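You operate a simulated robot arm through the tools that you are given. There is no shell and no other tool.

The job below is to be done with a simulated two-armed robot. You get a single attempt, and the scene is never put back.

JOB
Shut the open window sash, then leave it tilted for airing.
Fine: set the pressure key to 3 before you tilt it.

The check looks at the end state, three seconds after you hand in, the way a careful person would. Anything else that was tipped, shoved, dropped, spilled or broken makes it a failure.

ROBOT AND FRAMES
Two 7-joint arms with three-finger grippers on one trunk that stands fixed in place. Base frame: the origin is at the foot of the trunk, x ahead of it, y to its left, z up. Lengths are in mm, angles in degrees, forces in N, time in s.
The left shoulder is at [70, 165, 1212], the right one opposite. With the tool pointing down near the work surface each hand reaches from about 360 to 880 mm from the base axis, measured 20 degrees to its own side. Payload 3.91 kg a hand.
The TCP of each hand is the grasp point between the finger pads, 30 mm short of the fingertips. In the tool frame z runs along the fingers and y along their closing line. The gripper opens to 116 mm; its body begins 73 mm behind the TCP.
Orientation is that of the tool frame in the base frame, as a unit quaternion [x, y, z, w]. With the fingers straight down and closing along the base's y, the tool's x points along the base's -x, its y along +y and its z along -z.

CONTROLS
- The arms move only by the tool move_arm. It takes "left_deltas", "right_deltas" or both (then of equal length, played together; a hand with none holds still); each is a list of rows, each an object (a shift or turn left out is 0, a gripper value left out holds the last) with "dp": the shift along the tool's x, y, z in units of 20 mm (1.0 is 20 mm), a list of three; "delta_rot": the turn, a rotation vector about the tool's x, y, z in units of 6 degrees (1.0 is 6 degrees), a list of three; "gripper": the gripper command, from -1 (shut) to 1 (fully open), values between in proportion. In form: [{"dp": [dx, dy, dz], "delta_rot": [wx, wy, wz], "gripper": gripper}, ...]. A call has 1 to 20 rows; each row shifts and turns the commanded pose from where the row before left it, along the tool's axes as they then stand. A call with a number of a shift or a turn outside -1 to 1 is refused whole. A row lasts 0.2 s, in which the tool goes at most 50 mm and 8.6 degrees; a call with a longer step from one row to the next is refused whole, and so is a gripper value outside its range. Where a pose cannot be reached the arm comes as near as it can. A force on the tool above 50 N (or 10 N above the force at the start of the call, whichever is more), or a blocked arm, ends the call early, and 0.2 s more pass. Each finger travels about 153 mm/s and halts on what it meets, pressing with about 33 N; the grip force reading is that of the motor and also rises with nothing between the fingers. The clock runs only during rows and for 0.2 s after the last one: add rows that do not move to give the fingers time. It gives the time, the measured TCP pose, the force on the tool (base axes), the opening and the grip force at its end, in the units of the frame above (readings bear some noise), with the torque about the TCP (base axes, N m) and any sound that the robot's microphone picked up.
- Cameras (640 x 400 px; columns grow to the right, rows downward): "scene" is now at [136.5, 17.1, 1560.2]; the picture's right is [0.08, -1.00, 0.00], its down [-0.40, -0.03, -0.92] and it looks along [0.91, 0.08, -0.40] (base axes); focal length 214 px, centre (320, 200). "left" rides on the left gripper at [75, 17, -88] in its tool frame; the picture's right is [-0.22, 0.97, 0.00], its down [-0.70, -0.16, -0.70] and it looks along [-0.68, -0.16, 0.71] (tool axes); focal length 247 px, centre (320, 200). "right" rides on the right gripper at [52, 56, -88] in its tool frame; the picture's right is [-0.73, 0.68, 0.00], its down [-0.49, -0.52, -0.70] and it looks along [-0.48, -0.51, 0.71] (tool axes); focal length 247 px, centre (320, 200).
- snapshot(camera): a new picture of that camera. No time passes.
- lift_body(by): slides the trunk up (or, below 0, down) by that many mm; the arms and the scene camera ride with it, the base frame stays. It gives what a move gives, with no picture.
- pan_tilt(pan, tilt): turns the head with the scene camera to pan (to the left, within 86 degrees either way) and tilt (down, from -29 to 69), counted from straight ahead of the robot. It gives what a move gives.
- probe_pixels(camera, pixels): there is no depth. For up to 12 entries [column, row, z] of the newest picture of that camera ("zoom" is the newest enlarged one), the place [x, y] in the base frame at which the ray of that pixel passes the height z, good to about 3 mm, but the place of the scene camera against the robot may be out by one fixed shift of up to 25 mm in any direction. No time passes.
- enlarge(camera, box): a new picture of the part [left, top, right, bottom] of that camera's present view, enlarged. No time passes.
- job_done(): hands the job in; it is judged then, once.

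Leave the grippers open and the arms clear of the work at the hand-in unless told otherwise.

The tools are called after "Call:" as a command line: name --argument value ..., lists and objects as JSON in quotes. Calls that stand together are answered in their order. move_arm: Moves the arms, as the interface text tells. Its arguments: {"type":"object","properties":{"left_deltas":{"type":"array","items":{"type":"object","properties":{"dp":{"type":"array","items":{"type":"number"}},"delta_rot":{"type":"array","items":{"type":"number"}},"gripper":{"type":"number"}}}},"right_deltas":{"type":"array","items":{"type":"object","properties":{"dp":{"type":"array","items":{"type":"number"}},"delta_rot":{"type":"array","items":{"type":"number"}},"gripper":{"type":"number"}}}}},"required":[]} The other tools are called the same way: lift_body (by) moves the trunk up or down; pan_tilt (pan, tilt) turns the head that bears the scene camera; snapshot (camera) takes a picture; probe_pixels (camera, pixels) gives the place at which the rays of pixels pass given heights; enlarge (camera, box) takes an enlarged picture of a part of a camera's view; job_done () hands the job in.

At the start:

```text
time_s: 0.0
left_eef_pos: [545.3, 351.4, 1527.7]
left_ee_rot: [0.0, 1.0, -0.001, 0.002]
left_contact_force: [0.6, 0.1, -0.2]
left_moment: [-0.02, 0.03, 0.0]
left_grip_width: 116.1
left_grasp_force: 0.0
right_eef_pos: [505.0, -91.7, 1527.9]
right_ee_rot: [0.001, 1.0, 0.0, 0.0]
right_contact_force: [0.1, 0.0, -0.2]
right_moment: [-0.01, -0.01, -0.03]
right_grip_width: 115.9
right_grasp_force: 0.1
trunk travel left (down, up): [-749.0, 91.0]
head pan, tilt (commanded): [4.7, 23.5]
```

scene: 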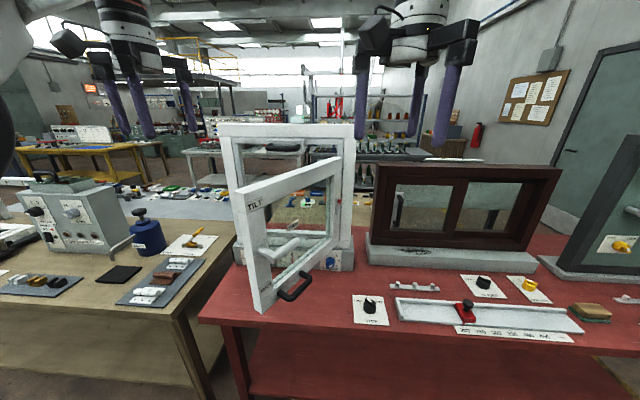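
right: 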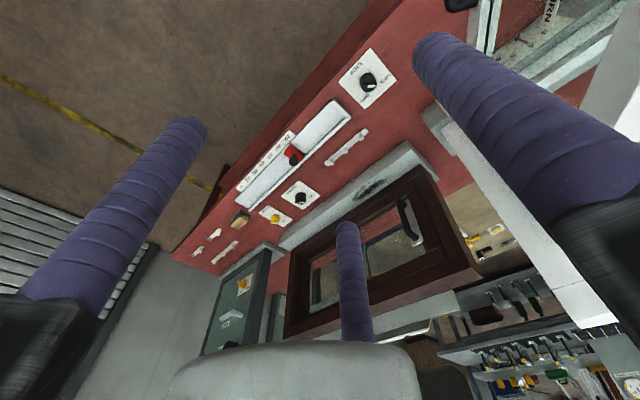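
left: 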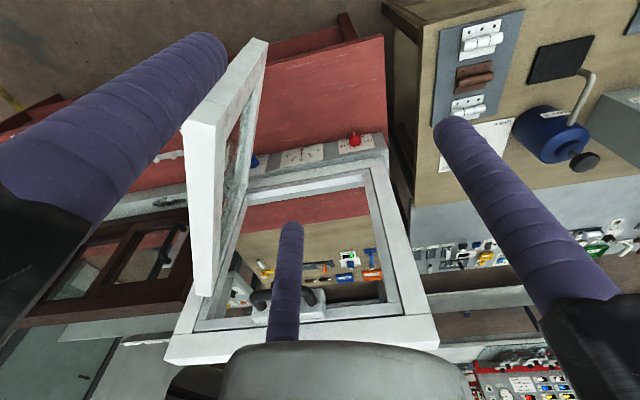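

I see a white tilt-and-turn window on the left end of the red bench. Its sash is swung open toward the robot, hinged on the right, with a black handle near (295,288). There are several keys and knobs on the bench. I'll enlarge some parts of the view to read the labels before moving anything.

Call:
enlarge --camera "scene" --box '[210, 120, 370, 320]'

Call:
enlarge --camera "scene" --box '[340, 240, 640, 360]'

Call:
enlarge --camera "left" --box '[180, 100, 440, 240]'

Call:
enlarge --camera "scene" --box '[230, 225, 360, 315]'

```text
2.00 times, centred on (290, 220) of scene
```

zoom: 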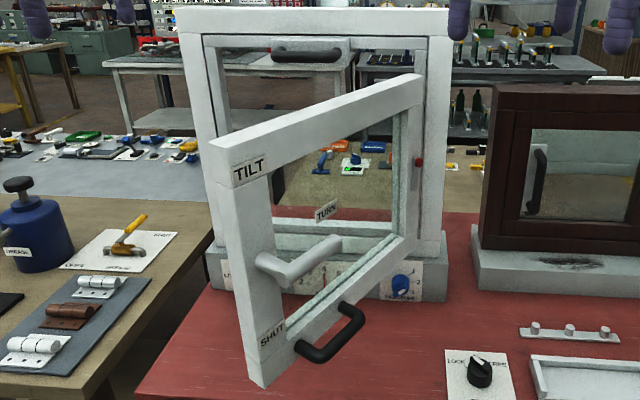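

```text
2.13 times, centred on (490, 300) of scene
```

zoom: 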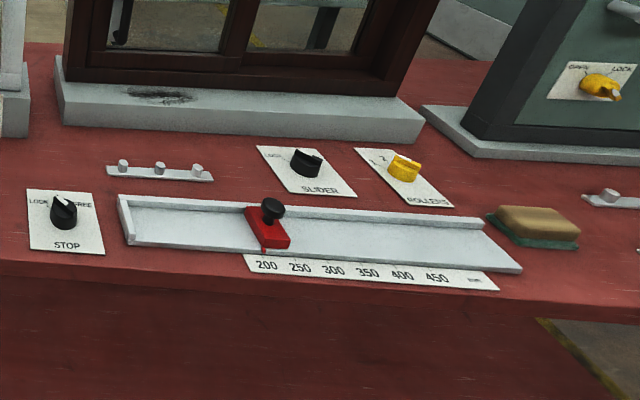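

```text
2.46 times, centred on (310, 170) of left
```

zoom: 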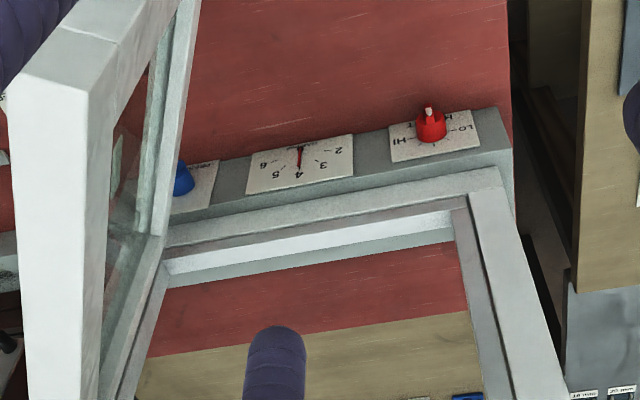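

```text
4.44 times, centred on (295, 270) of scene
```

zoom: 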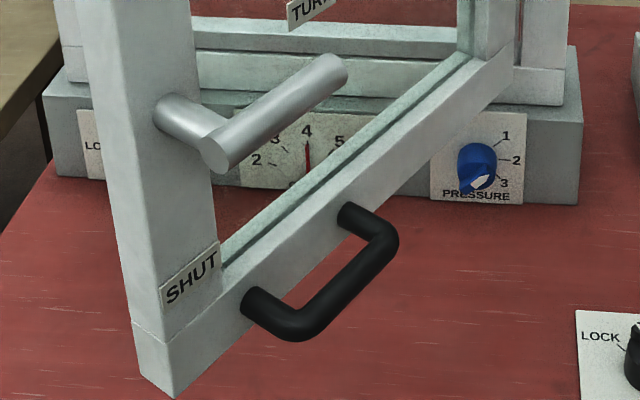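

The blue PRESSURE knob at about (330,262) and a red knob at the other end of the sill need a closer look. I'll enlarge both, as well as the lever on the sash.

Call:
enlarge --camera "scene" --box '[310, 245, 350, 275]'

Call:
enlarge --camera "left" --box '[330, 130, 390, 170]'

Call:
enlarge --camera "left" --box '[240, 140, 340, 200]'

Call:
enlarge --camera "scene" --box '[215, 120, 265, 270]'

```text
13.33 times, centred on (330, 260) of scene
```

zoom: 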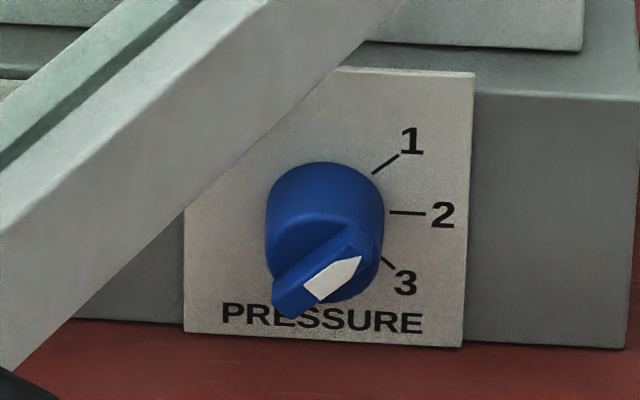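

```text
10.00 times, centred on (360, 150) of left
```

zoom: 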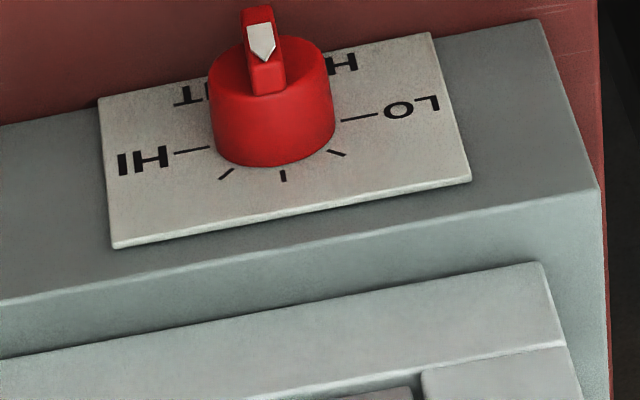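

```text
6.40 times, centred on (290, 170) of left
```

zoom: 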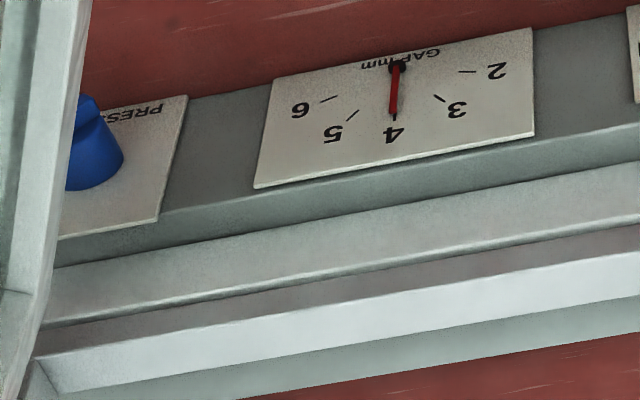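

```text
2.67 times, centred on (240, 195) of scene
```

zoom: 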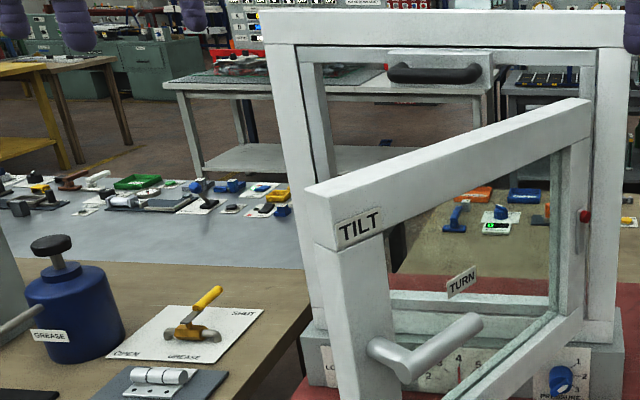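

The blue key's white arrow seems to point up and to the right, toward 1. I also notice a red item on the right jamb at about (339,201), a black handle on the frame head, and a black bow on the lower sash rail. I'll zoom in on each of these.

Call:
enlarge --camera "scene" --box '[320, 180, 360, 220]'

Call:
enlarge --camera "scene" --box '[220, 118, 360, 180]'

Call:
enlarge --camera "left" --box '[160, 180, 440, 380]'

Call:
enlarge --camera "left" --box '[170, 30, 290, 230]'

Call:
enlarge --camera "scene" --box '[320, 253, 340, 268]'

```text
10.00 times, centred on (340, 200) of scene
```

zoom: 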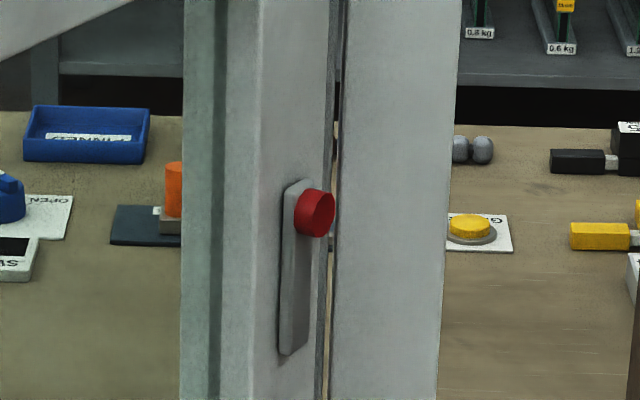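

```text
4.57 times, centred on (290, 149) of scene
```

zoom: 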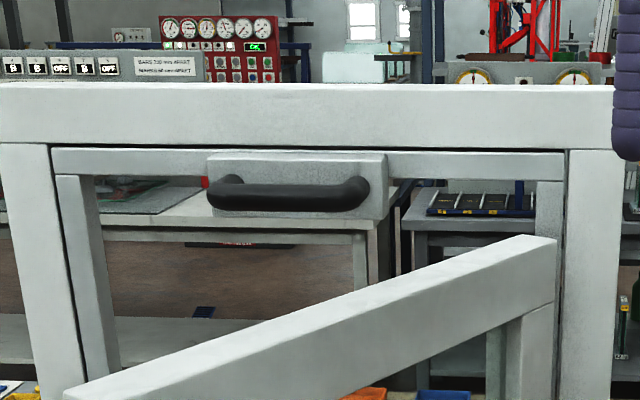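

```text
2.00 times, centred on (300, 280) of left
```

zoom: 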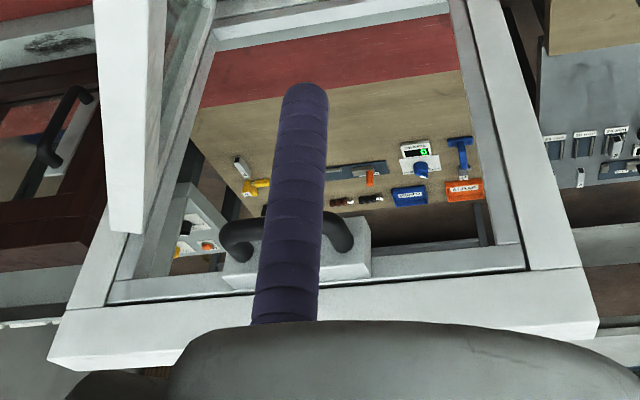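

```text
2.00 times, centred on (230, 130) of left
```

zoom: 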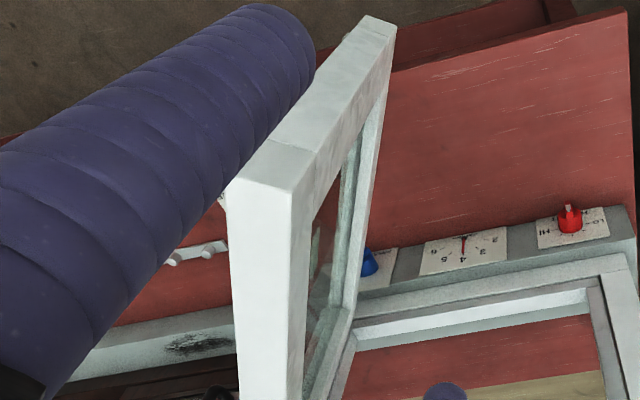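

```text
16.00 times, centred on (330, 260) of scene
```

zoom: 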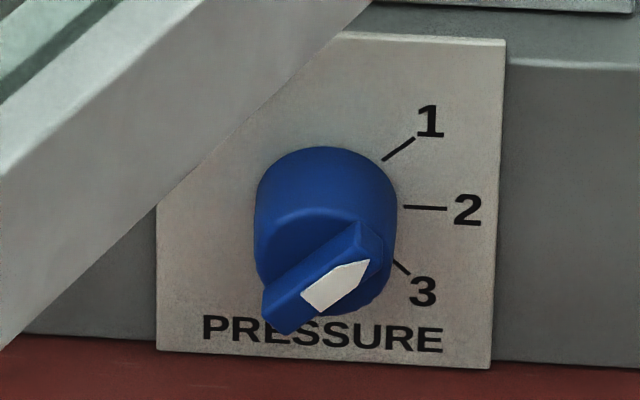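

The arrow on the pressure key clearly points at 1, so it will need to turn clockwise to 3. Before planning contacts I want to see how the three fingers close. I'll shut both grippers in free air, which touches nothing, and look.

Call:
move_arm --left_deltas '[{"gripper": -1}, {"gripper": -1}, {"gripper": -1}, {"gripper": -1}]' --right_deltas '[{"gripper": -1}, {"gripper": -1}, {"gripper": -1}, {"gripper": -1}]'

Call:
snapshot --camera "left"

Call:
snapshot --camera "right"

Call:
snapshot --camera "scene"

```text
time_s: 1.0
left_eef_pos: [544.4, 350.9, 1528.9]
left_ee_rot: [0.0, 1.0, 0.0, 0.001]
left_contact_force: [0.6, -0.5, -0.3]
left_moment: [-0.03, -0.01, -0.02]
left_grip_width: 9.1
left_grasp_force: 33.2
right_eef_pos: [505.2, -92.9, 1527.0]
right_ee_rot: [0.0, 1.0, 0.0, 0.0]
right_contact_force: [0.2, 0.0, -0.3]
right_moment: [0.01, 0.01, -0.04]
right_grip_width: 9.1
right_grasp_force: 32.5
trunk travel left (down, up): [-749.0, 91.0]
head pan, tilt (commanded): [4.7, 23.5]
```

```text
taken
```

left: 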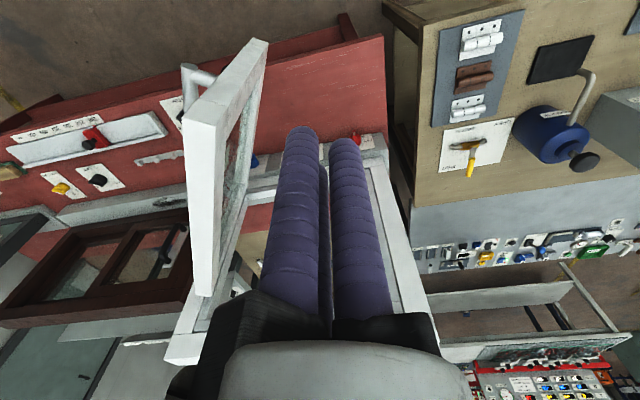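

```text
taken
```

right: 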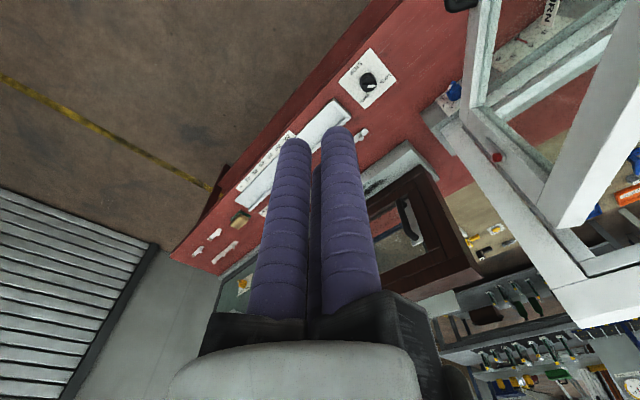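

```text
taken
```

scene: 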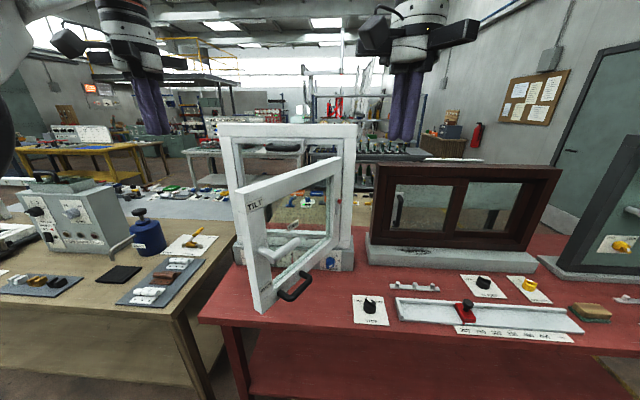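

When shut, the three fingers form a tight round bundle with a 9 mm opening. I'll zoom into the right camera's upper-right corner to see the hinge side of the sash, the red button and the pressure key. I'll also look at the lever in the left camera.

Call:
enlarge --camera "right" --box '[420, 0, 640, 200]'

Call:
enlarge --camera "left" --box '[160, 40, 280, 180]'

Call:
enlarge --camera "scene" --box '[240, 180, 340, 310]'

```text
2.00 times, centred on (530, 100) of right
```

zoom: 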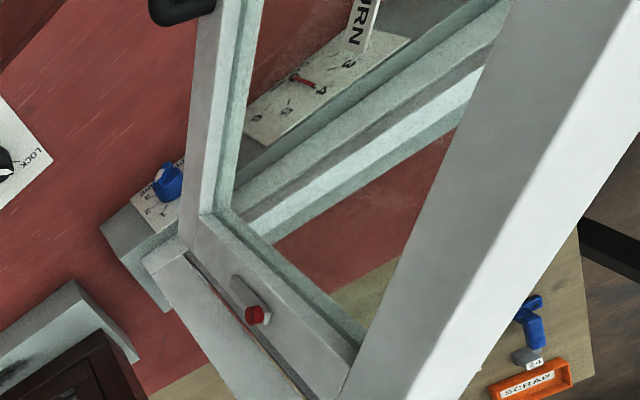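

```text
2.86 times, centred on (220, 110) of left
```

zoom: 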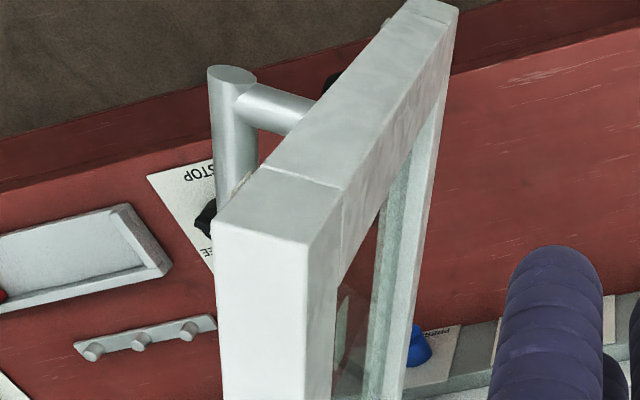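

```text
3.08 times, centred on (290, 245) of scene
```

zoom: 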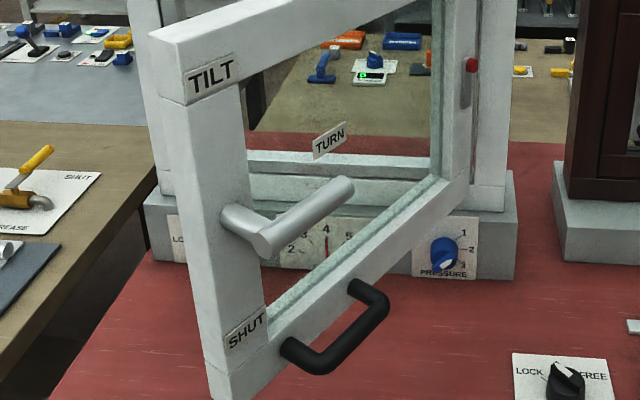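

I want to calibrate the scene camera against the known fingertip positions. I'll zoom in on both finger bundles, at about (158,120) and (402,125).

Call:
enlarge --camera "scene" --box '[128, 90, 192, 140]'

Call:
enlarge --camera "scene" --box '[370, 100, 434, 150]'

```text
8.00 times, centred on (160, 115) of scene
```

zoom: 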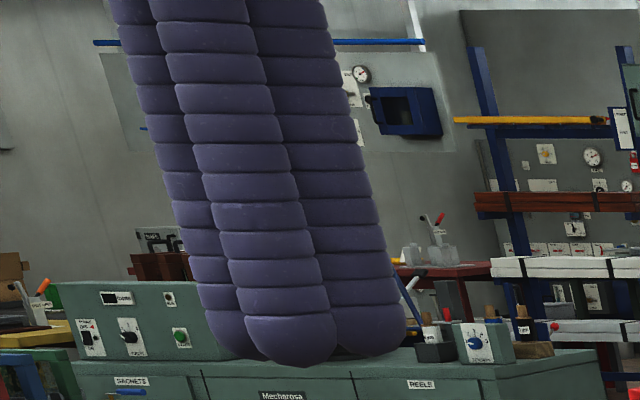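

```text
8.00 times, centred on (402, 125) of scene
```

zoom: 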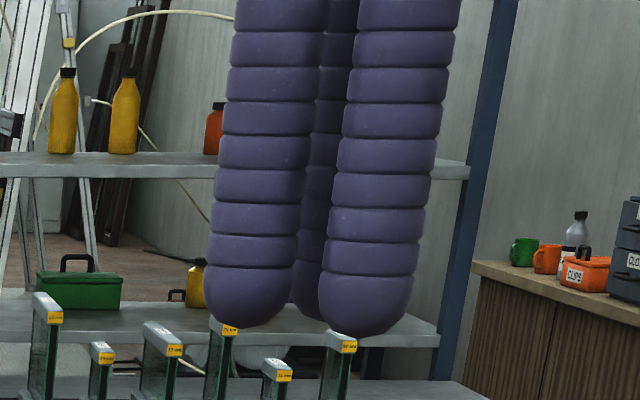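

The fingertips suggest the scene camera really sits about (+8,-11,-14) from its stated place. I'll check this with probe rays on the gauge needle tip, at scene (292,257) and left (301,157), along with other features.

Call:
probe_pixels --camera "left" --pixels '[[301.1, 156.7, 900], [301.1, 156.7, 950], [301.1, 156.7, 1000], [252, 164, 950], [386, 140, 900], [386, 140, 950]]'

Call:
probe_pixels --camera "scene" --pixels '[[292.1, 257.2, 900], [292.1, 257.2, 950], [292.1, 257.2, 1000], [330.3, 260.5, 950], [330.3, 260.5, 900], [341.6, 249.9, 950], [340.6, 270.5, 900]]'

Call:
probe_pixels --camera "right" --pixels '[[453, 92, 900], [453, 92, 950], [453, 92, 1000], [367, 80, 900], [367, 80, 950]]'

```text
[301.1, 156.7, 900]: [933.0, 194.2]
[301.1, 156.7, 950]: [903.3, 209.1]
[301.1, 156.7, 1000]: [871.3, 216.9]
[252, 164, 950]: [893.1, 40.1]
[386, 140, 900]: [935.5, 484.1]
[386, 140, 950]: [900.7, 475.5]
```

```text
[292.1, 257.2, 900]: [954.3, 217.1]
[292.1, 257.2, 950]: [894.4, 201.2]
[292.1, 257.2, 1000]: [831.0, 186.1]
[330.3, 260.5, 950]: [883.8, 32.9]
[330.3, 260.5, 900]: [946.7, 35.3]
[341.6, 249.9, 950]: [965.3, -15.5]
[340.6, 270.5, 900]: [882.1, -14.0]
```

```text
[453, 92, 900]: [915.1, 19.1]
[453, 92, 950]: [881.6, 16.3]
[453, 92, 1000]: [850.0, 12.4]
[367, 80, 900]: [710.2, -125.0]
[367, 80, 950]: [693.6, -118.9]
```

I'll zoom further on the sash corners and lever to measure the sash geometry.

Call:
enlarge --camera "scene" --box '[225, 180, 273, 216]'

Call:
enlarge --camera "scene" --box '[245, 285, 293, 321]'

Call:
enlarge --camera "scene" --box '[255, 230, 303, 266]'

Call:
enlarge --camera "scene" --box '[325, 145, 365, 175]'

Call:
enlarge --camera "left" --box '[170, 90, 234, 130]'

Call:
enlarge --camera "left" --box '[170, 50, 250, 100]'

```text
11.11 times, centred on (249, 198) of scene
```

zoom: 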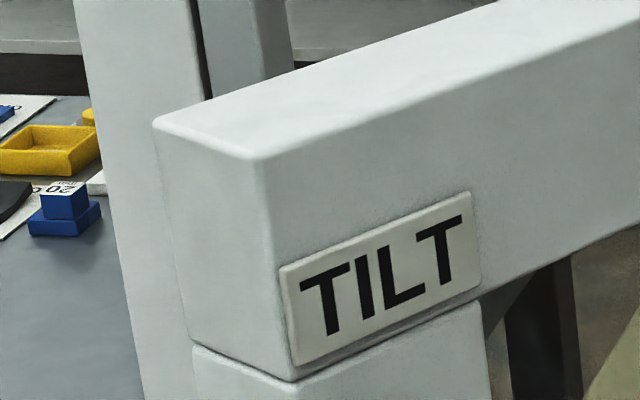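

```text
11.11 times, centred on (269, 303) of scene
```

zoom: 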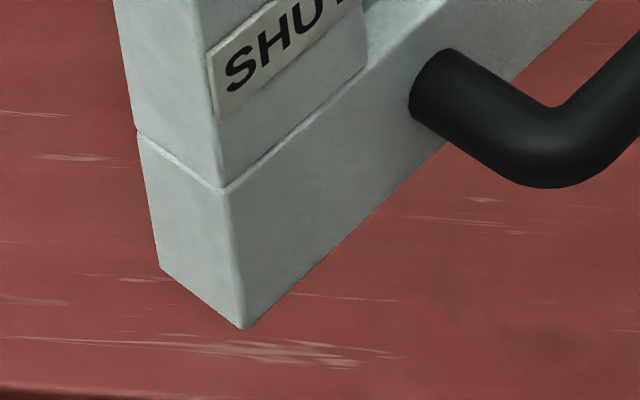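

```text
11.11 times, centred on (279, 248) of scene
```

zoom: 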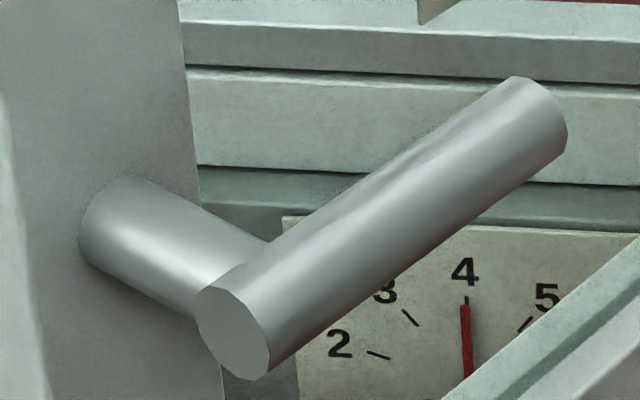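

```text
13.33 times, centred on (345, 160) of scene
```

zoom: 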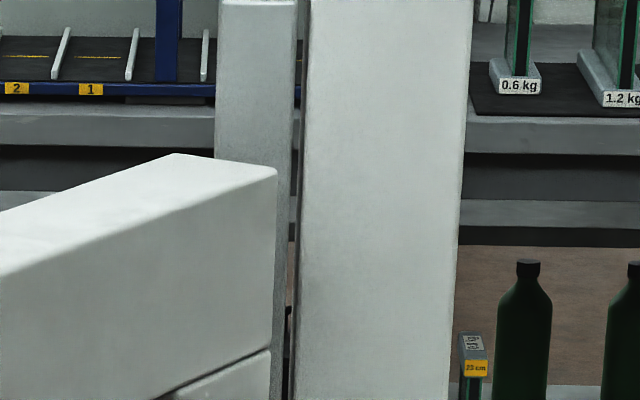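

```text
10.00 times, centred on (202, 110) of left
```

zoom: 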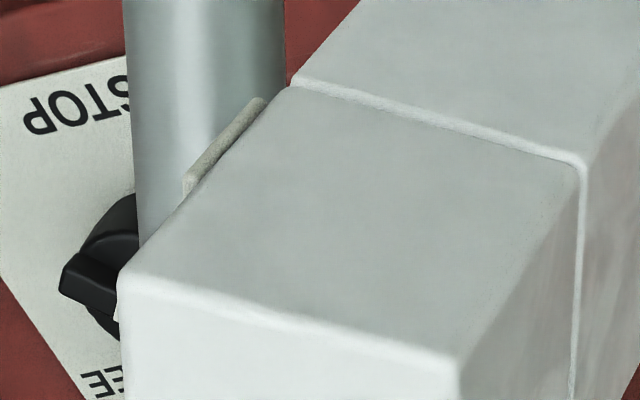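

```text
8.00 times, centred on (210, 75) of left
```

zoom: 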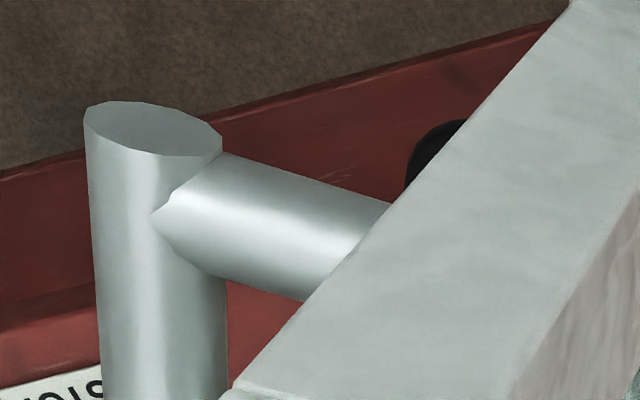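

I have matching corners in both views. I'll probe their rays at several heights so I can triangulate them.

Call:
probe_pixels --camera "left" --pixels '[[182.5, 117, 1350], [182.5, 117, 1400], [215.5, 126, 1350], [215.5, 126, 1400], [199, 98.5, 1300], [199, 98.5, 1350], [189, 65.9, 1150], [189, 65.9, 1200], [189, 65.9, 1250]]'

Call:
probe_pixels --camera "scene" --pixels '[[243.6, 194.4, 1350], [243.6, 194.4, 1400], [234.1, 191.25, 1350], [234.1, 191.25, 1400], [246.6, 214.2, 1300], [246.6, 214.2, 1350], [271.35, 259.7, 1150], [271.35, 259.7, 1200], [262.1, 314.5, 1000], [262.1, 314.5, 1050], [341.8, 157.75, 1350], [341.8, 157.75, 1400]]'

```text
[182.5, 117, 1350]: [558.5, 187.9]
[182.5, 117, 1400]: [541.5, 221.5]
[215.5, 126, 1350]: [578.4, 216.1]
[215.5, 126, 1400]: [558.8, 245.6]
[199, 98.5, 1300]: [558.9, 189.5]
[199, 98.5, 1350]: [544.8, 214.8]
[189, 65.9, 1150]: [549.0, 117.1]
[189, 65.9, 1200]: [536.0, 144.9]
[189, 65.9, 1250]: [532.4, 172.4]
```

```text
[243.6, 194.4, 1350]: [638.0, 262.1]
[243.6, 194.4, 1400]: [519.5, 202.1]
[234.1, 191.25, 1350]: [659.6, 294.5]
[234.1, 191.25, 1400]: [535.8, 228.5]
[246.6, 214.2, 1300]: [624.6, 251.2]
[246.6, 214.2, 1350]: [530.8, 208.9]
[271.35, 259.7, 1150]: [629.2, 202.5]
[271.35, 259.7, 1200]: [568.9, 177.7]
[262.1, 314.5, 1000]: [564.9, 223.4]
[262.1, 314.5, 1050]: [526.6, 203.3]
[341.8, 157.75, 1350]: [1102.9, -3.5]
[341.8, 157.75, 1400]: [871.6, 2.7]
```

Triangulated, with the scene shift taken into account:
- The sash is about 370 mm wide, 33 mm thick, spans z of about 1010–1377 and is open about 55°.
- Its free front edge is near (549,204) and its hinge near (855,-9).
- The lever axis stands about 48 mm off the front face at z of about 1205.

I'll move the right hand out to the right. The left hand goes over the sash, fingertips about 120 mm above its top, to the robot side.

Call:
move_arm --left_deltas '[{"dp": [0.27, -0.9625, 0]}, {"dp": [0.27, -0.9625, 0]}, {"dp": [0.27, -0.9625, 0]}, {"dp": [0.27, -0.9625, 0]}, {"dp": [0.27, -0.9625, 0]}, {"dp": [0.27, -0.9625, 0]}, {"dp": [0.27, -0.9625, 0]}, {"dp": [0.27, -0.9625, 0]}, {"dp": [0.27, -0.9625, 0]}, {"dp": [0.27, -0.9625, 0]}, {"dp": [0.27, -0.9625, 0]}, {"dp": [0.27, -0.9625, 0]}]' --right_deltas '[{"dp": [0, -1, 0]}, {"dp": [0, -1, 0]}, {"dp": [0, -1, 0]}, {"dp": [0, -1, 0]}, {"dp": [0, -1, 0]}, {"dp": [0, -1, 0]}, {"dp": [0, -1, 0]}, {"dp": [0, -1, 0]}, {"dp": [0, -1, 0]}, {"dp": [0, -1, 0]}, {"dp": [0, -1, 0]}, {"dp": [0, -1, 0]}]'

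Call:
snapshot --camera "scene"

```text
time_s: 3.6
left_eef_pos: [502.9, 150.8, 1523.2]
left_ee_rot: [-0.004, 1.0, -0.025, -0.014]
left_contact_force: [0.7, 0.0, -0.6]
left_moment: [0.02, 0.01, -0.01]
left_grip_width: 8.9
left_grasp_force: 33.2
left hand out of reach, approached as far as the arm can: row 11, 12
right_eef_pos: [504.9, -335.3, 1525.0]
right_ee_rot: [0.0, 1.0, 0.0, 0.0]
right_contact_force: [-0.2, 0.3, -0.3]
right_moment: [-0.01, -0.02, 0.02]
right_grip_width: 9.3
right_grasp_force: 32.9
trunk travel left (down, up): [-749.0, 91.0]
head pan, tilt (commanded): [4.7, 23.5]
```

```text
taken
```

scene: 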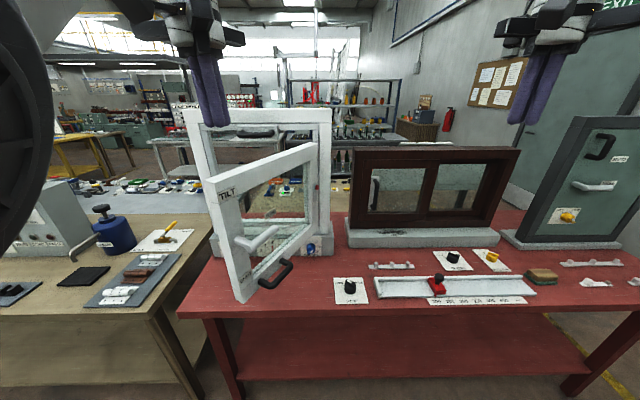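

The scene view has shifted noticeably even though the head command is unchanged: the STOP plate moved from (370,308) to (350,290). I'll re-send the same head command and retake the picture to see whether the camera is off or something else moved.

Call:
pan_tilt --pan 4.7 --tilt 23.5

Call:
snapshot --camera "scene"

```text
time_s: 4.2
left_eef_pos: [503.9, 152.5, 1523.4]
left_ee_rot: [-0.004, 1.0, -0.024, -0.014]
left_contact_force: [0.3, -0.4, 0.1]
left_moment: [0.05, 0.03, 0.03]
left_grip_width: 9.0
left_grasp_force: 32.7
right_eef_pos: [505.0, -333.9, 1525.7]
right_ee_rot: [0.0, 1.0, 0.0, 0.0]
right_contact_force: [0.5, 0.6, 0.2]
right_moment: [0.01, 0.0, 0.0]
right_grip_width: 9.3
right_grasp_force: 32.5
trunk travel left (down, up): [-749.0, 91.0]
head pan, tilt (commanded): [4.7, 23.5]
```

```text
taken
```

scene: 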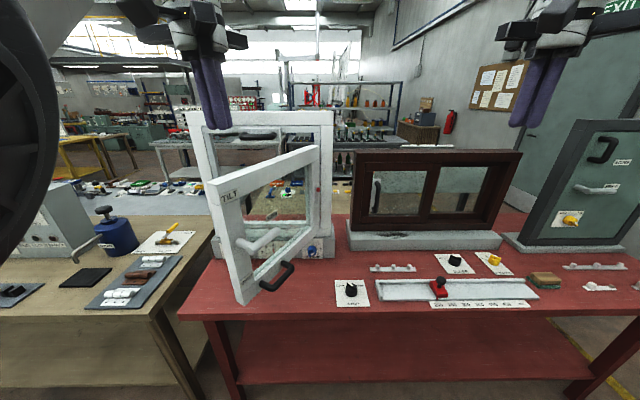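

The view settled slightly differently again, so the camera itself moved. I'll probe the same fixed features, the PRESSURE key plate and the STOP plate, to see whether the probe tool accounts for this.

Call:
enlarge --camera "scene" --box '[290, 230, 370, 310]'

Call:
probe_pixels --camera "scene" --pixels '[[320, 200, 900], [320, 200, 1000], [320, 300, 900], [320, 300, 1000], [500, 250, 900], [500, 250, 1000]]'

```text
5.00 times, centred on (330, 270) of scene
```

zoom: 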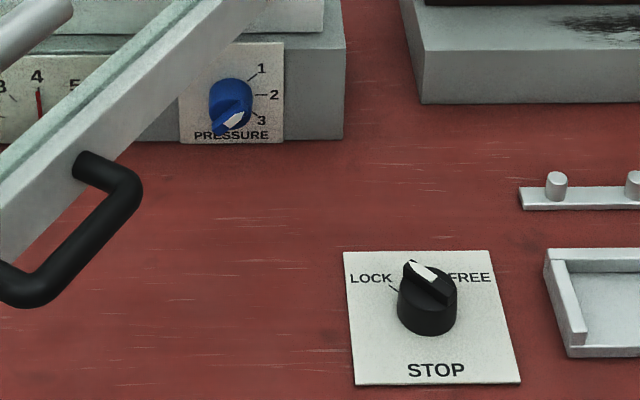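

```text
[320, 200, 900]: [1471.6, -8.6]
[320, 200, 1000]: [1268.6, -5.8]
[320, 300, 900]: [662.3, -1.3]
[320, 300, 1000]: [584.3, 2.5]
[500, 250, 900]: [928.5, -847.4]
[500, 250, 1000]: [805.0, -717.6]
```

The probe shows the head is actually at pan about -1°, tilt about 26°, against a command of 4.7/23.5. The left arm, folded close to the body, is probably leaning on the head, and its reach warning fits that. I'll take the left hand back out to the left and use the right hand for closing, since it comes naturally from the sash's front side.

Call:
move_arm --left_deltas '[{"dp": [-0.5, 0.9, 0]}, {"dp": [-0.5, 0.9, 0]}, {"dp": [-0.5, 0.9, 0]}, {"dp": [-0.3, 1, 0]}, {"dp": [-0.2, 1, 0]}, {"dp": [-0.2, 1, 0]}, {"dp": [0, 1, 0]}, {"dp": [0, 1, 0]}, {"dp": [0, 1, 0]}, {"dp": [0, 1, 0]}, {"dp": [0, 1, 0]}, {"dp": [0, 1, 0]}, {"dp": [0, 0, 0]}]'

Call:
snapshot --camera "scene"

Call:
probe_pixels --camera "scene" --pixels '[[320, 200, 900], [320, 200, 1000], [320, 300, 900], [320, 300, 1000]]'

```text
time_s: 7.0
left_eef_pos: [535.5, 367.2, 1530.4]
left_ee_rot: [0.001, 1.0, 0.001, 0.001]
left_contact_force: [-0.5, -0.7, -0.3]
left_moment: [0.01, 0.04, -0.02]
left_grip_width: 8.9
left_grasp_force: 33.2
right_eef_pos: [505.6, -332.5, 1525.6]
right_ee_rot: [0.0, 1.0, 0.0, 0.0]
right_contact_force: [0.1, -0.1, 0.1]
right_moment: [0.0, -0.01, 0.01]
right_grip_width: 9.0
right_grasp_force: 33.3
trunk travel left (down, up): [-749.0, 91.0]
head pan, tilt (commanded): [4.7, 23.5]
```

```text
taken
```

scene: 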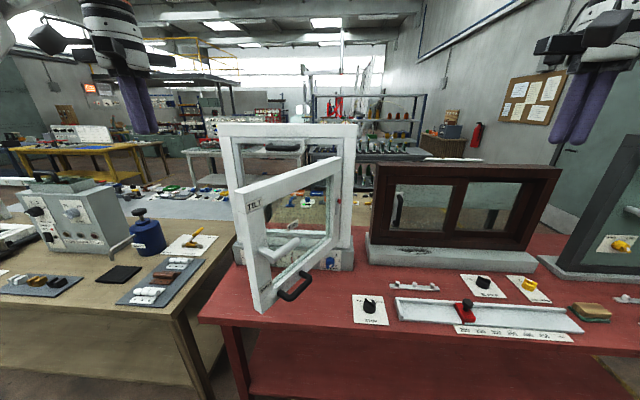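

```text
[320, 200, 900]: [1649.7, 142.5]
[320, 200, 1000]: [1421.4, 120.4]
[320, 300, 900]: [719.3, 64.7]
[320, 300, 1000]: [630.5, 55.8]
```

Confirmed: the head is back to its commanded aim, so I'll keep the left arm out of that folded pose. Next I turn the right hand in place, yawing 30° left and then pitching 60° forward. That makes its closed finger bundle point forward-left and slightly down for pushing.

Call:
move_arm --right_deltas '[{"delta_rot": [0, 0, -1]}, {"delta_rot": [0, 0, -1]}, {"delta_rot": [0, 0, -1]}, {"delta_rot": [0, 0, -1]}, {"delta_rot": [0, 0, -1]}, {"delta_rot": [0, -1, 0]}, {"delta_rot": [0, -1, 0]}, {"delta_rot": [0, -1, 0]}, {"delta_rot": [0, -1, 0]}, {"delta_rot": [0, -1, 0]}, {"delta_rot": [0, -1, 0]}, {"delta_rot": [0, -1, 0]}, {"delta_rot": [0, -1, 0]}, {"delta_rot": [0, -1, 0]}, {"delta_rot": [0, -1, 0]}, {}]'

Call:
snapshot --camera "right"

Call:
snapshot --camera "scene"

```text
time_s: 10.4
left_eef_pos: [536.5, 368.8, 1531.2]
left_ee_rot: [-0.001, 1.0, 0.001, 0.001]
left_contact_force: [-0.1, 0.9, 0.2]
left_moment: [-0.01, -0.02, -0.01]
left_grip_width: 9.0
left_grasp_force: 33.2
right_eef_pos: [504.2, -330.9, 1526.7]
right_ee_rot: [-0.224, 0.836, 0.13, 0.484]
right_contact_force: [0.0, 0.8, 0.6]
right_moment: [-0.04, -0.01, 0.01]
right_grip_width: 9.0
right_grasp_force: 33.2
trunk travel left (down, up): [-749.0, 91.0]
head pan, tilt (commanded): [4.7, 23.5]
```

```text
taken
```

right: 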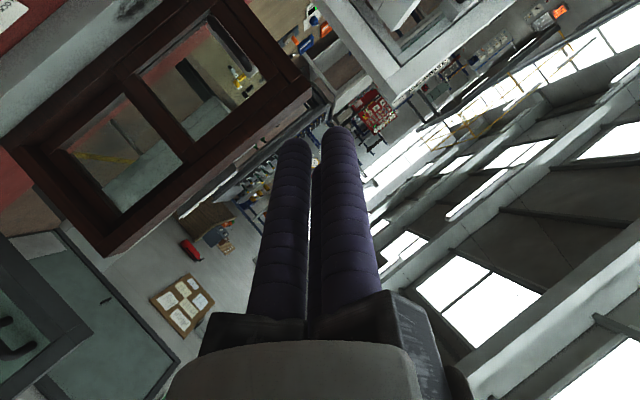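

```text
taken
```

scene: 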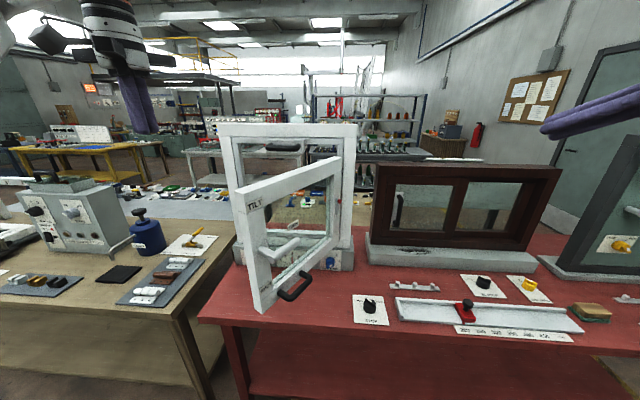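

The right hand now points forward-left as planned. I'll carry it across to about (505,72,1440), still on the robot side of the sash and about 60 mm above its top edge.

Call:
move_arm --right_deltas '[{"dp": [-0.074, 0.974, 0.607]}, {"dp": [-0.074, 0.974, 0.607]}, {"dp": [-0.074, 0.974, 0.607]}, {"dp": [-0.074, 0.974, 0.607]}, {"dp": [-0.074, 0.974, 0.607]}, {"dp": [-0.074, 0.974, 0.607]}, {"dp": [-0.074, 0.974, 0.607]}, {"dp": [-0.074, 0.974, 0.607]}, {"dp": [-0.074, 0.974, 0.607]}, {"dp": [-0.074, 0.974, 0.607]}, {"dp": [-0.074, 0.974, 0.607]}, {"dp": [-0.074, 0.974, 0.607]}, {"dp": [-0.074, 0.974, 0.607]}, {"dp": [-0.074, 0.974, 0.607]}, {"dp": [-0.074, 0.974, 0.607]}, {"dp": [-0.074, 0.974, 0.607]}, {"dp": [-0.074, 0.974, 0.607]}, {"dp": [-0.074, 0.974, 0.607]}]'

Call:
snapshot --camera "scene"

Call:
snapshot --camera "right"

```text
time_s: 14.2
left_eef_pos: [537.4, 370.9, 1530.1]
left_ee_rot: [0.0, 1.0, 0.0, 0.0]
left_contact_force: [-0.1, -0.1, -0.2]
left_moment: [-0.03, -0.01, 0.01]
left_grip_width: 9.2
left_grasp_force: 33.1
right_eef_pos: [512.5, 75.4, 1453.2]
right_ee_rot: [-0.225, 0.837, 0.129, 0.482]
right_contact_force: [-0.7, -0.3, -0.3]
right_moment: [-0.06, -0.01, -0.03]
right_grip_width: 9.2
right_grasp_force: 33.2
right hand out of reach, approached as far as the arm can: row 4, 5, 9, 10
trunk travel left (down, up): [-749.0, 91.0]
head pan, tilt (commanded): [4.7, 23.5]
```

```text
taken
```

scene: 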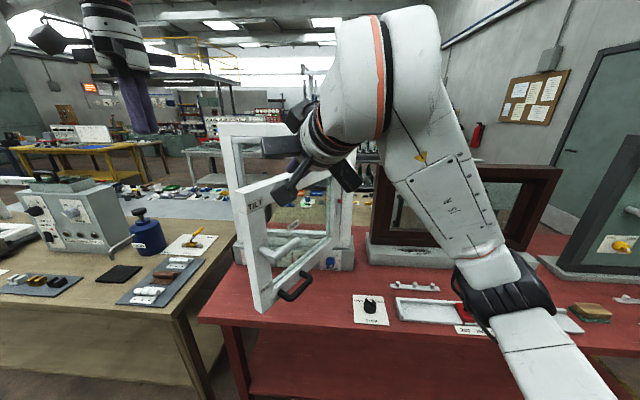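

```text
taken
```

right: 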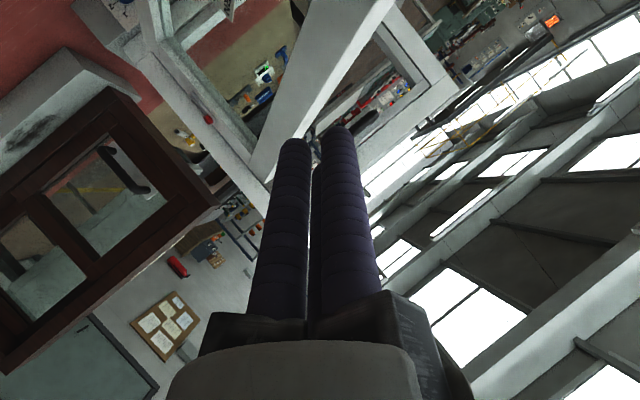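

The right hand is at (512,75,1453), fingertips about 60 mm above the sash top and still clear. Next I go forward and down to about 60 mm in front of the sash face at top-rail height: tips near (615,85,1350).

Call:
move_arm --right_deltas '[{"dp": [0.352, -0.36, 0.858]}, {"dp": [0.352, -0.36, 0.858]}, {"dp": [0.352, -0.36, 0.858]}, {"dp": [0.352, -0.36, 0.858]}, {"dp": [0.352, -0.36, 0.858]}, {"dp": [0.352, -0.36, 0.858]}, {}]'

Call:
snapshot --camera "scene"

Call:
snapshot --camera "right"

Call:
snapshot --camera "left"

```text
time_s: 15.8
left_eef_pos: [536.8, 368.2, 1530.0]
left_ee_rot: [0.0, 1.0, 0.0, 0.001]
left_contact_force: [-0.1, 0.0, -0.1]
left_moment: [0.04, -0.01, -0.03]
left_grip_width: 9.2
left_grasp_force: 32.7
right_eef_pos: [595.0, 69.8, 1365.2]
right_ee_rot: [-0.224, 0.836, 0.129, 0.483]
right_contact_force: [0.0, -0.6, -0.6]
right_moment: [0.0, 0.0, 0.0]
right_grip_width: 9.2
right_grasp_force: 33.5
trunk travel left (down, up): [-749.0, 91.0]
head pan, tilt (commanded): [4.7, 23.5]
```

```text
taken
```

scene: 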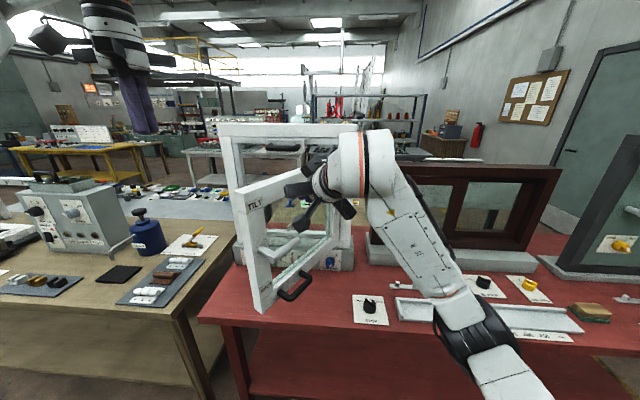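

```text
taken
```

right: 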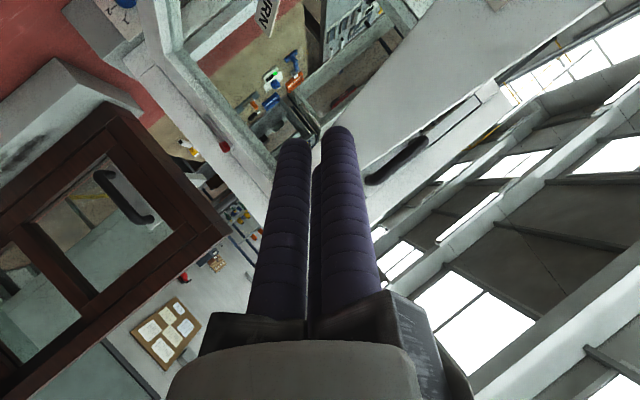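

```text
taken
```

left: 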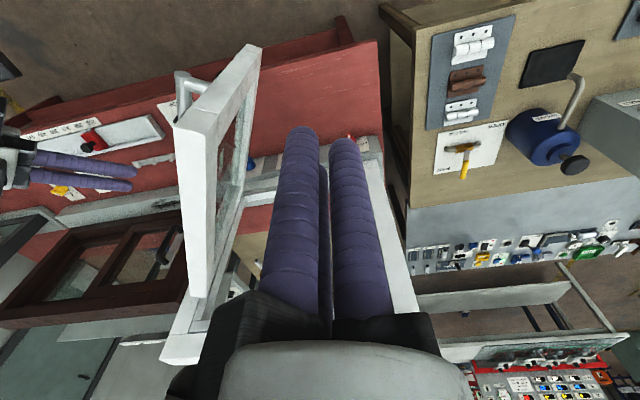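

In the left view the right fingers at about (130,175) are closing on the front of the sash. I'll push gently on the top rail along the closing arc, a first part of about 15°, and then check.

Call:
move_arm --right_deltas '[{"dp": [-0.253, 0.275, 0.4385]}, {"dp": [-0.253, 0.275, 0.4385]}, {"dp": [-0.253, 0.275, 0.4385]}, {"dp": [-0.253, 0.275, 0.4385]}, {"dp": [-0.2465, 0.238, 0.4265]}, {"dp": [-0.2465, 0.238, 0.4265]}, {"dp": [-0.2545, 0.197, 0.441]}, {"dp": [-0.2545, 0.197, 0.441]}, {"dp": [-0.2625, 0.15, 0.455]}, {"dp": [-0.2625, 0.15, 0.455]}, {}]'

Call:
snapshot --camera "left"

Call:
snapshot --camera "scene"

```text
time_s: 18.2
left_eef_pos: [536.7, 368.0, 1530.9]
left_ee_rot: [0.0, 1.0, 0.0, 0.001]
left_contact_force: [1.3, 0.3, -0.6]
left_moment: [-0.01, -0.01, 0.0]
left_grip_width: 9.1
left_grasp_force: 32.3
right_eef_pos: [657.9, 158.6, 1363.6]
right_ee_rot: [-0.223, 0.837, 0.128, 0.483]
right_contact_force: [0.1, -0.1, 0.1]
right_moment: [-0.03, -0.02, 0.01]
right_grip_width: 9.2
right_grasp_force: 32.7
trunk travel left (down, up): [-749.0, 91.0]
head pan, tilt (commanded): [4.7, 23.5]
```

```text
taken
```

left: 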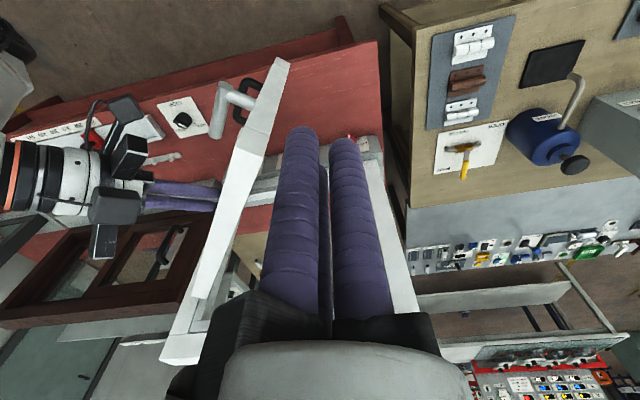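

```text
taken
```

scene: 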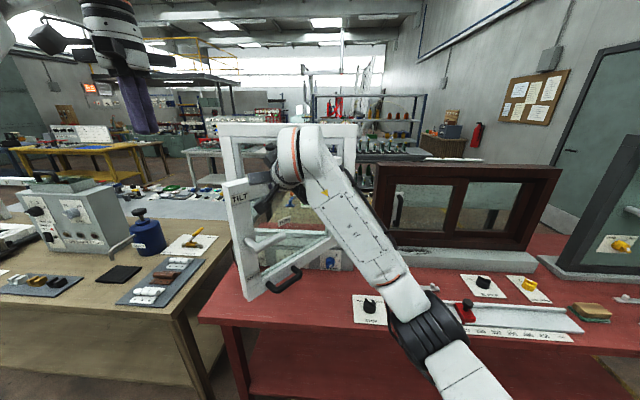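

The sash follows smoothly with almost no force and is now at about 38°. The left hand stays about 120 mm above it. I'll continue the arc to about 15°.

Call:
move_arm --right_deltas '[{"dp": [-0.268, 0.1035, 0.464]}, {"dp": [-0.268, 0.1035, 0.464]}, {"dp": [-0.2715, 0.056, 0.4705]}, {"dp": [-0.2715, 0.056, 0.4705]}, {"dp": [-0.273, 0.011, 0.473]}, {"dp": [-0.273, 0.011, 0.473]}, {"dp": [-0.2725, -0.0405, 0.472]}, {"dp": [-0.2725, -0.0405, 0.472]}, {"dp": [-0.2695, -0.086, 0.467]}, {"dp": [-0.2695, -0.086, 0.467]}, {}]'

Call:
snapshot --camera "left"

Call:
snapshot --camera "scene"

Call:
snapshot --camera "right"

```text
time_s: 20.6
left_eef_pos: [536.2, 368.5, 1530.8]
left_ee_rot: [0.0, 1.0, 0.0, 0.001]
left_contact_force: [0.3, 0.9, -0.6]
left_moment: [-0.03, -0.03, 0.01]
left_grip_width: 9.2
left_grasp_force: 32.7
right_eef_pos: [750.7, 214.5, 1365.8]
right_ee_rot: [-0.224, 0.837, 0.129, 0.483]
right_contact_force: [-0.6, -0.6, 0.4]
right_moment: [0.0, 0.0, 0.0]
right_grip_width: 9.5
right_grasp_force: 33.1
trunk travel left (down, up): [-749.0, 91.0]
head pan, tilt (commanded): [4.7, 23.5]
```

```text
taken
```

left: 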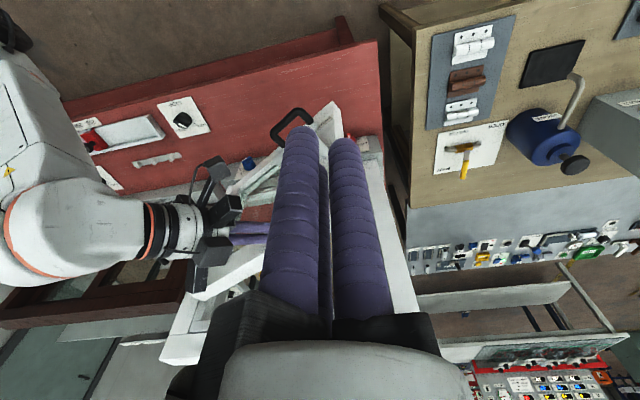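

```text
taken
```

scene: 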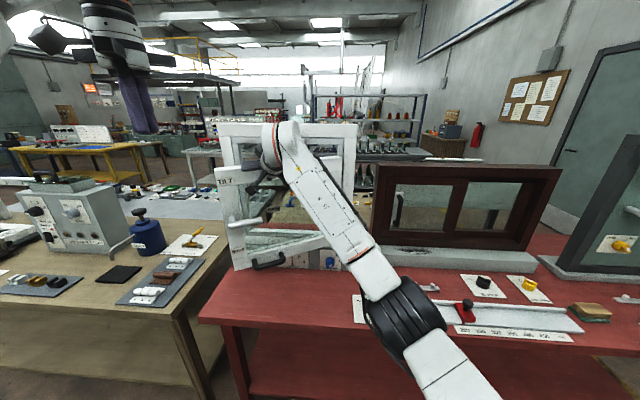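

```text
taken
```

right: 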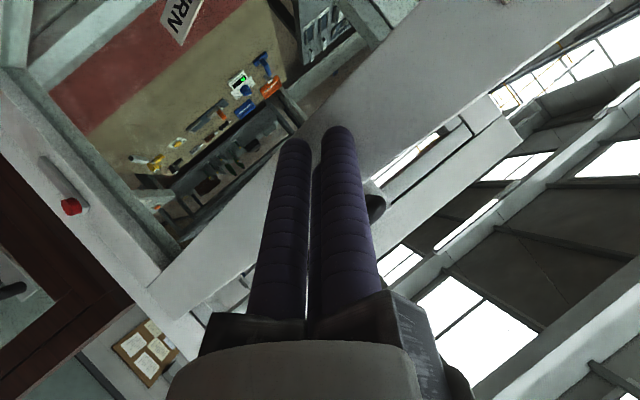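

The sash is now only about 15° open. I'll zoom in on the top of the frame and sash to check that the black bow handle on the frame head doesn't obstruct closing.

Call:
enlarge --camera "scene" --box '[210, 115, 360, 275]'

Call:
enlarge --camera "right" --box '[300, 80, 540, 260]'

Call:
enlarge --camera "left" --box '[160, 100, 420, 380]'

```text
2.50 times, centred on (285, 195) of scene
```

zoom: 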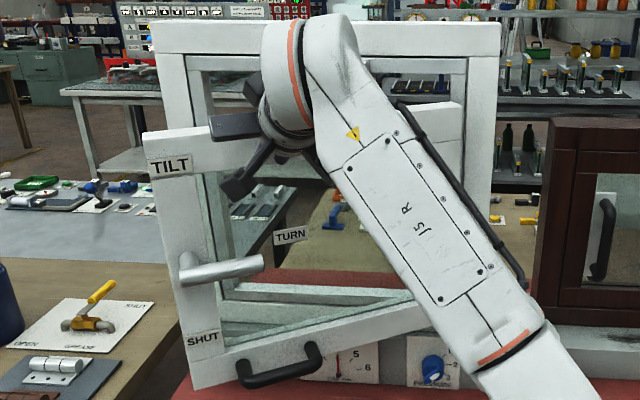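

```text
2.22 times, centred on (420, 170) of right
```

zoom: 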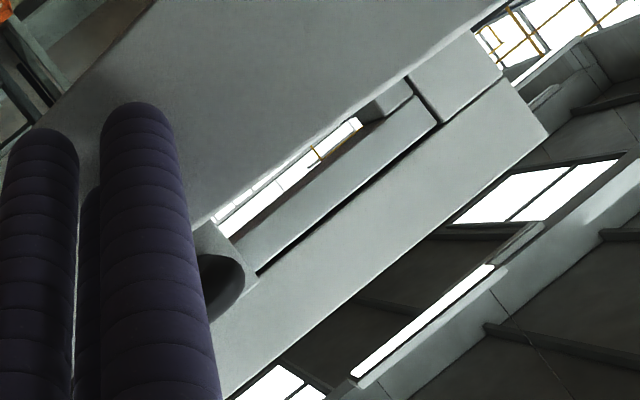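

```text
1.43 times, centred on (290, 240) of left
```

zoom: 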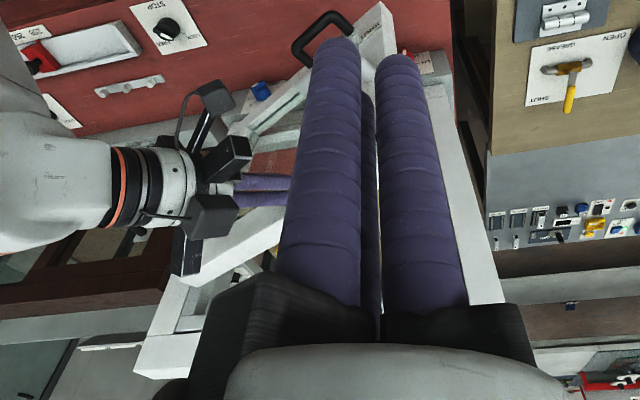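

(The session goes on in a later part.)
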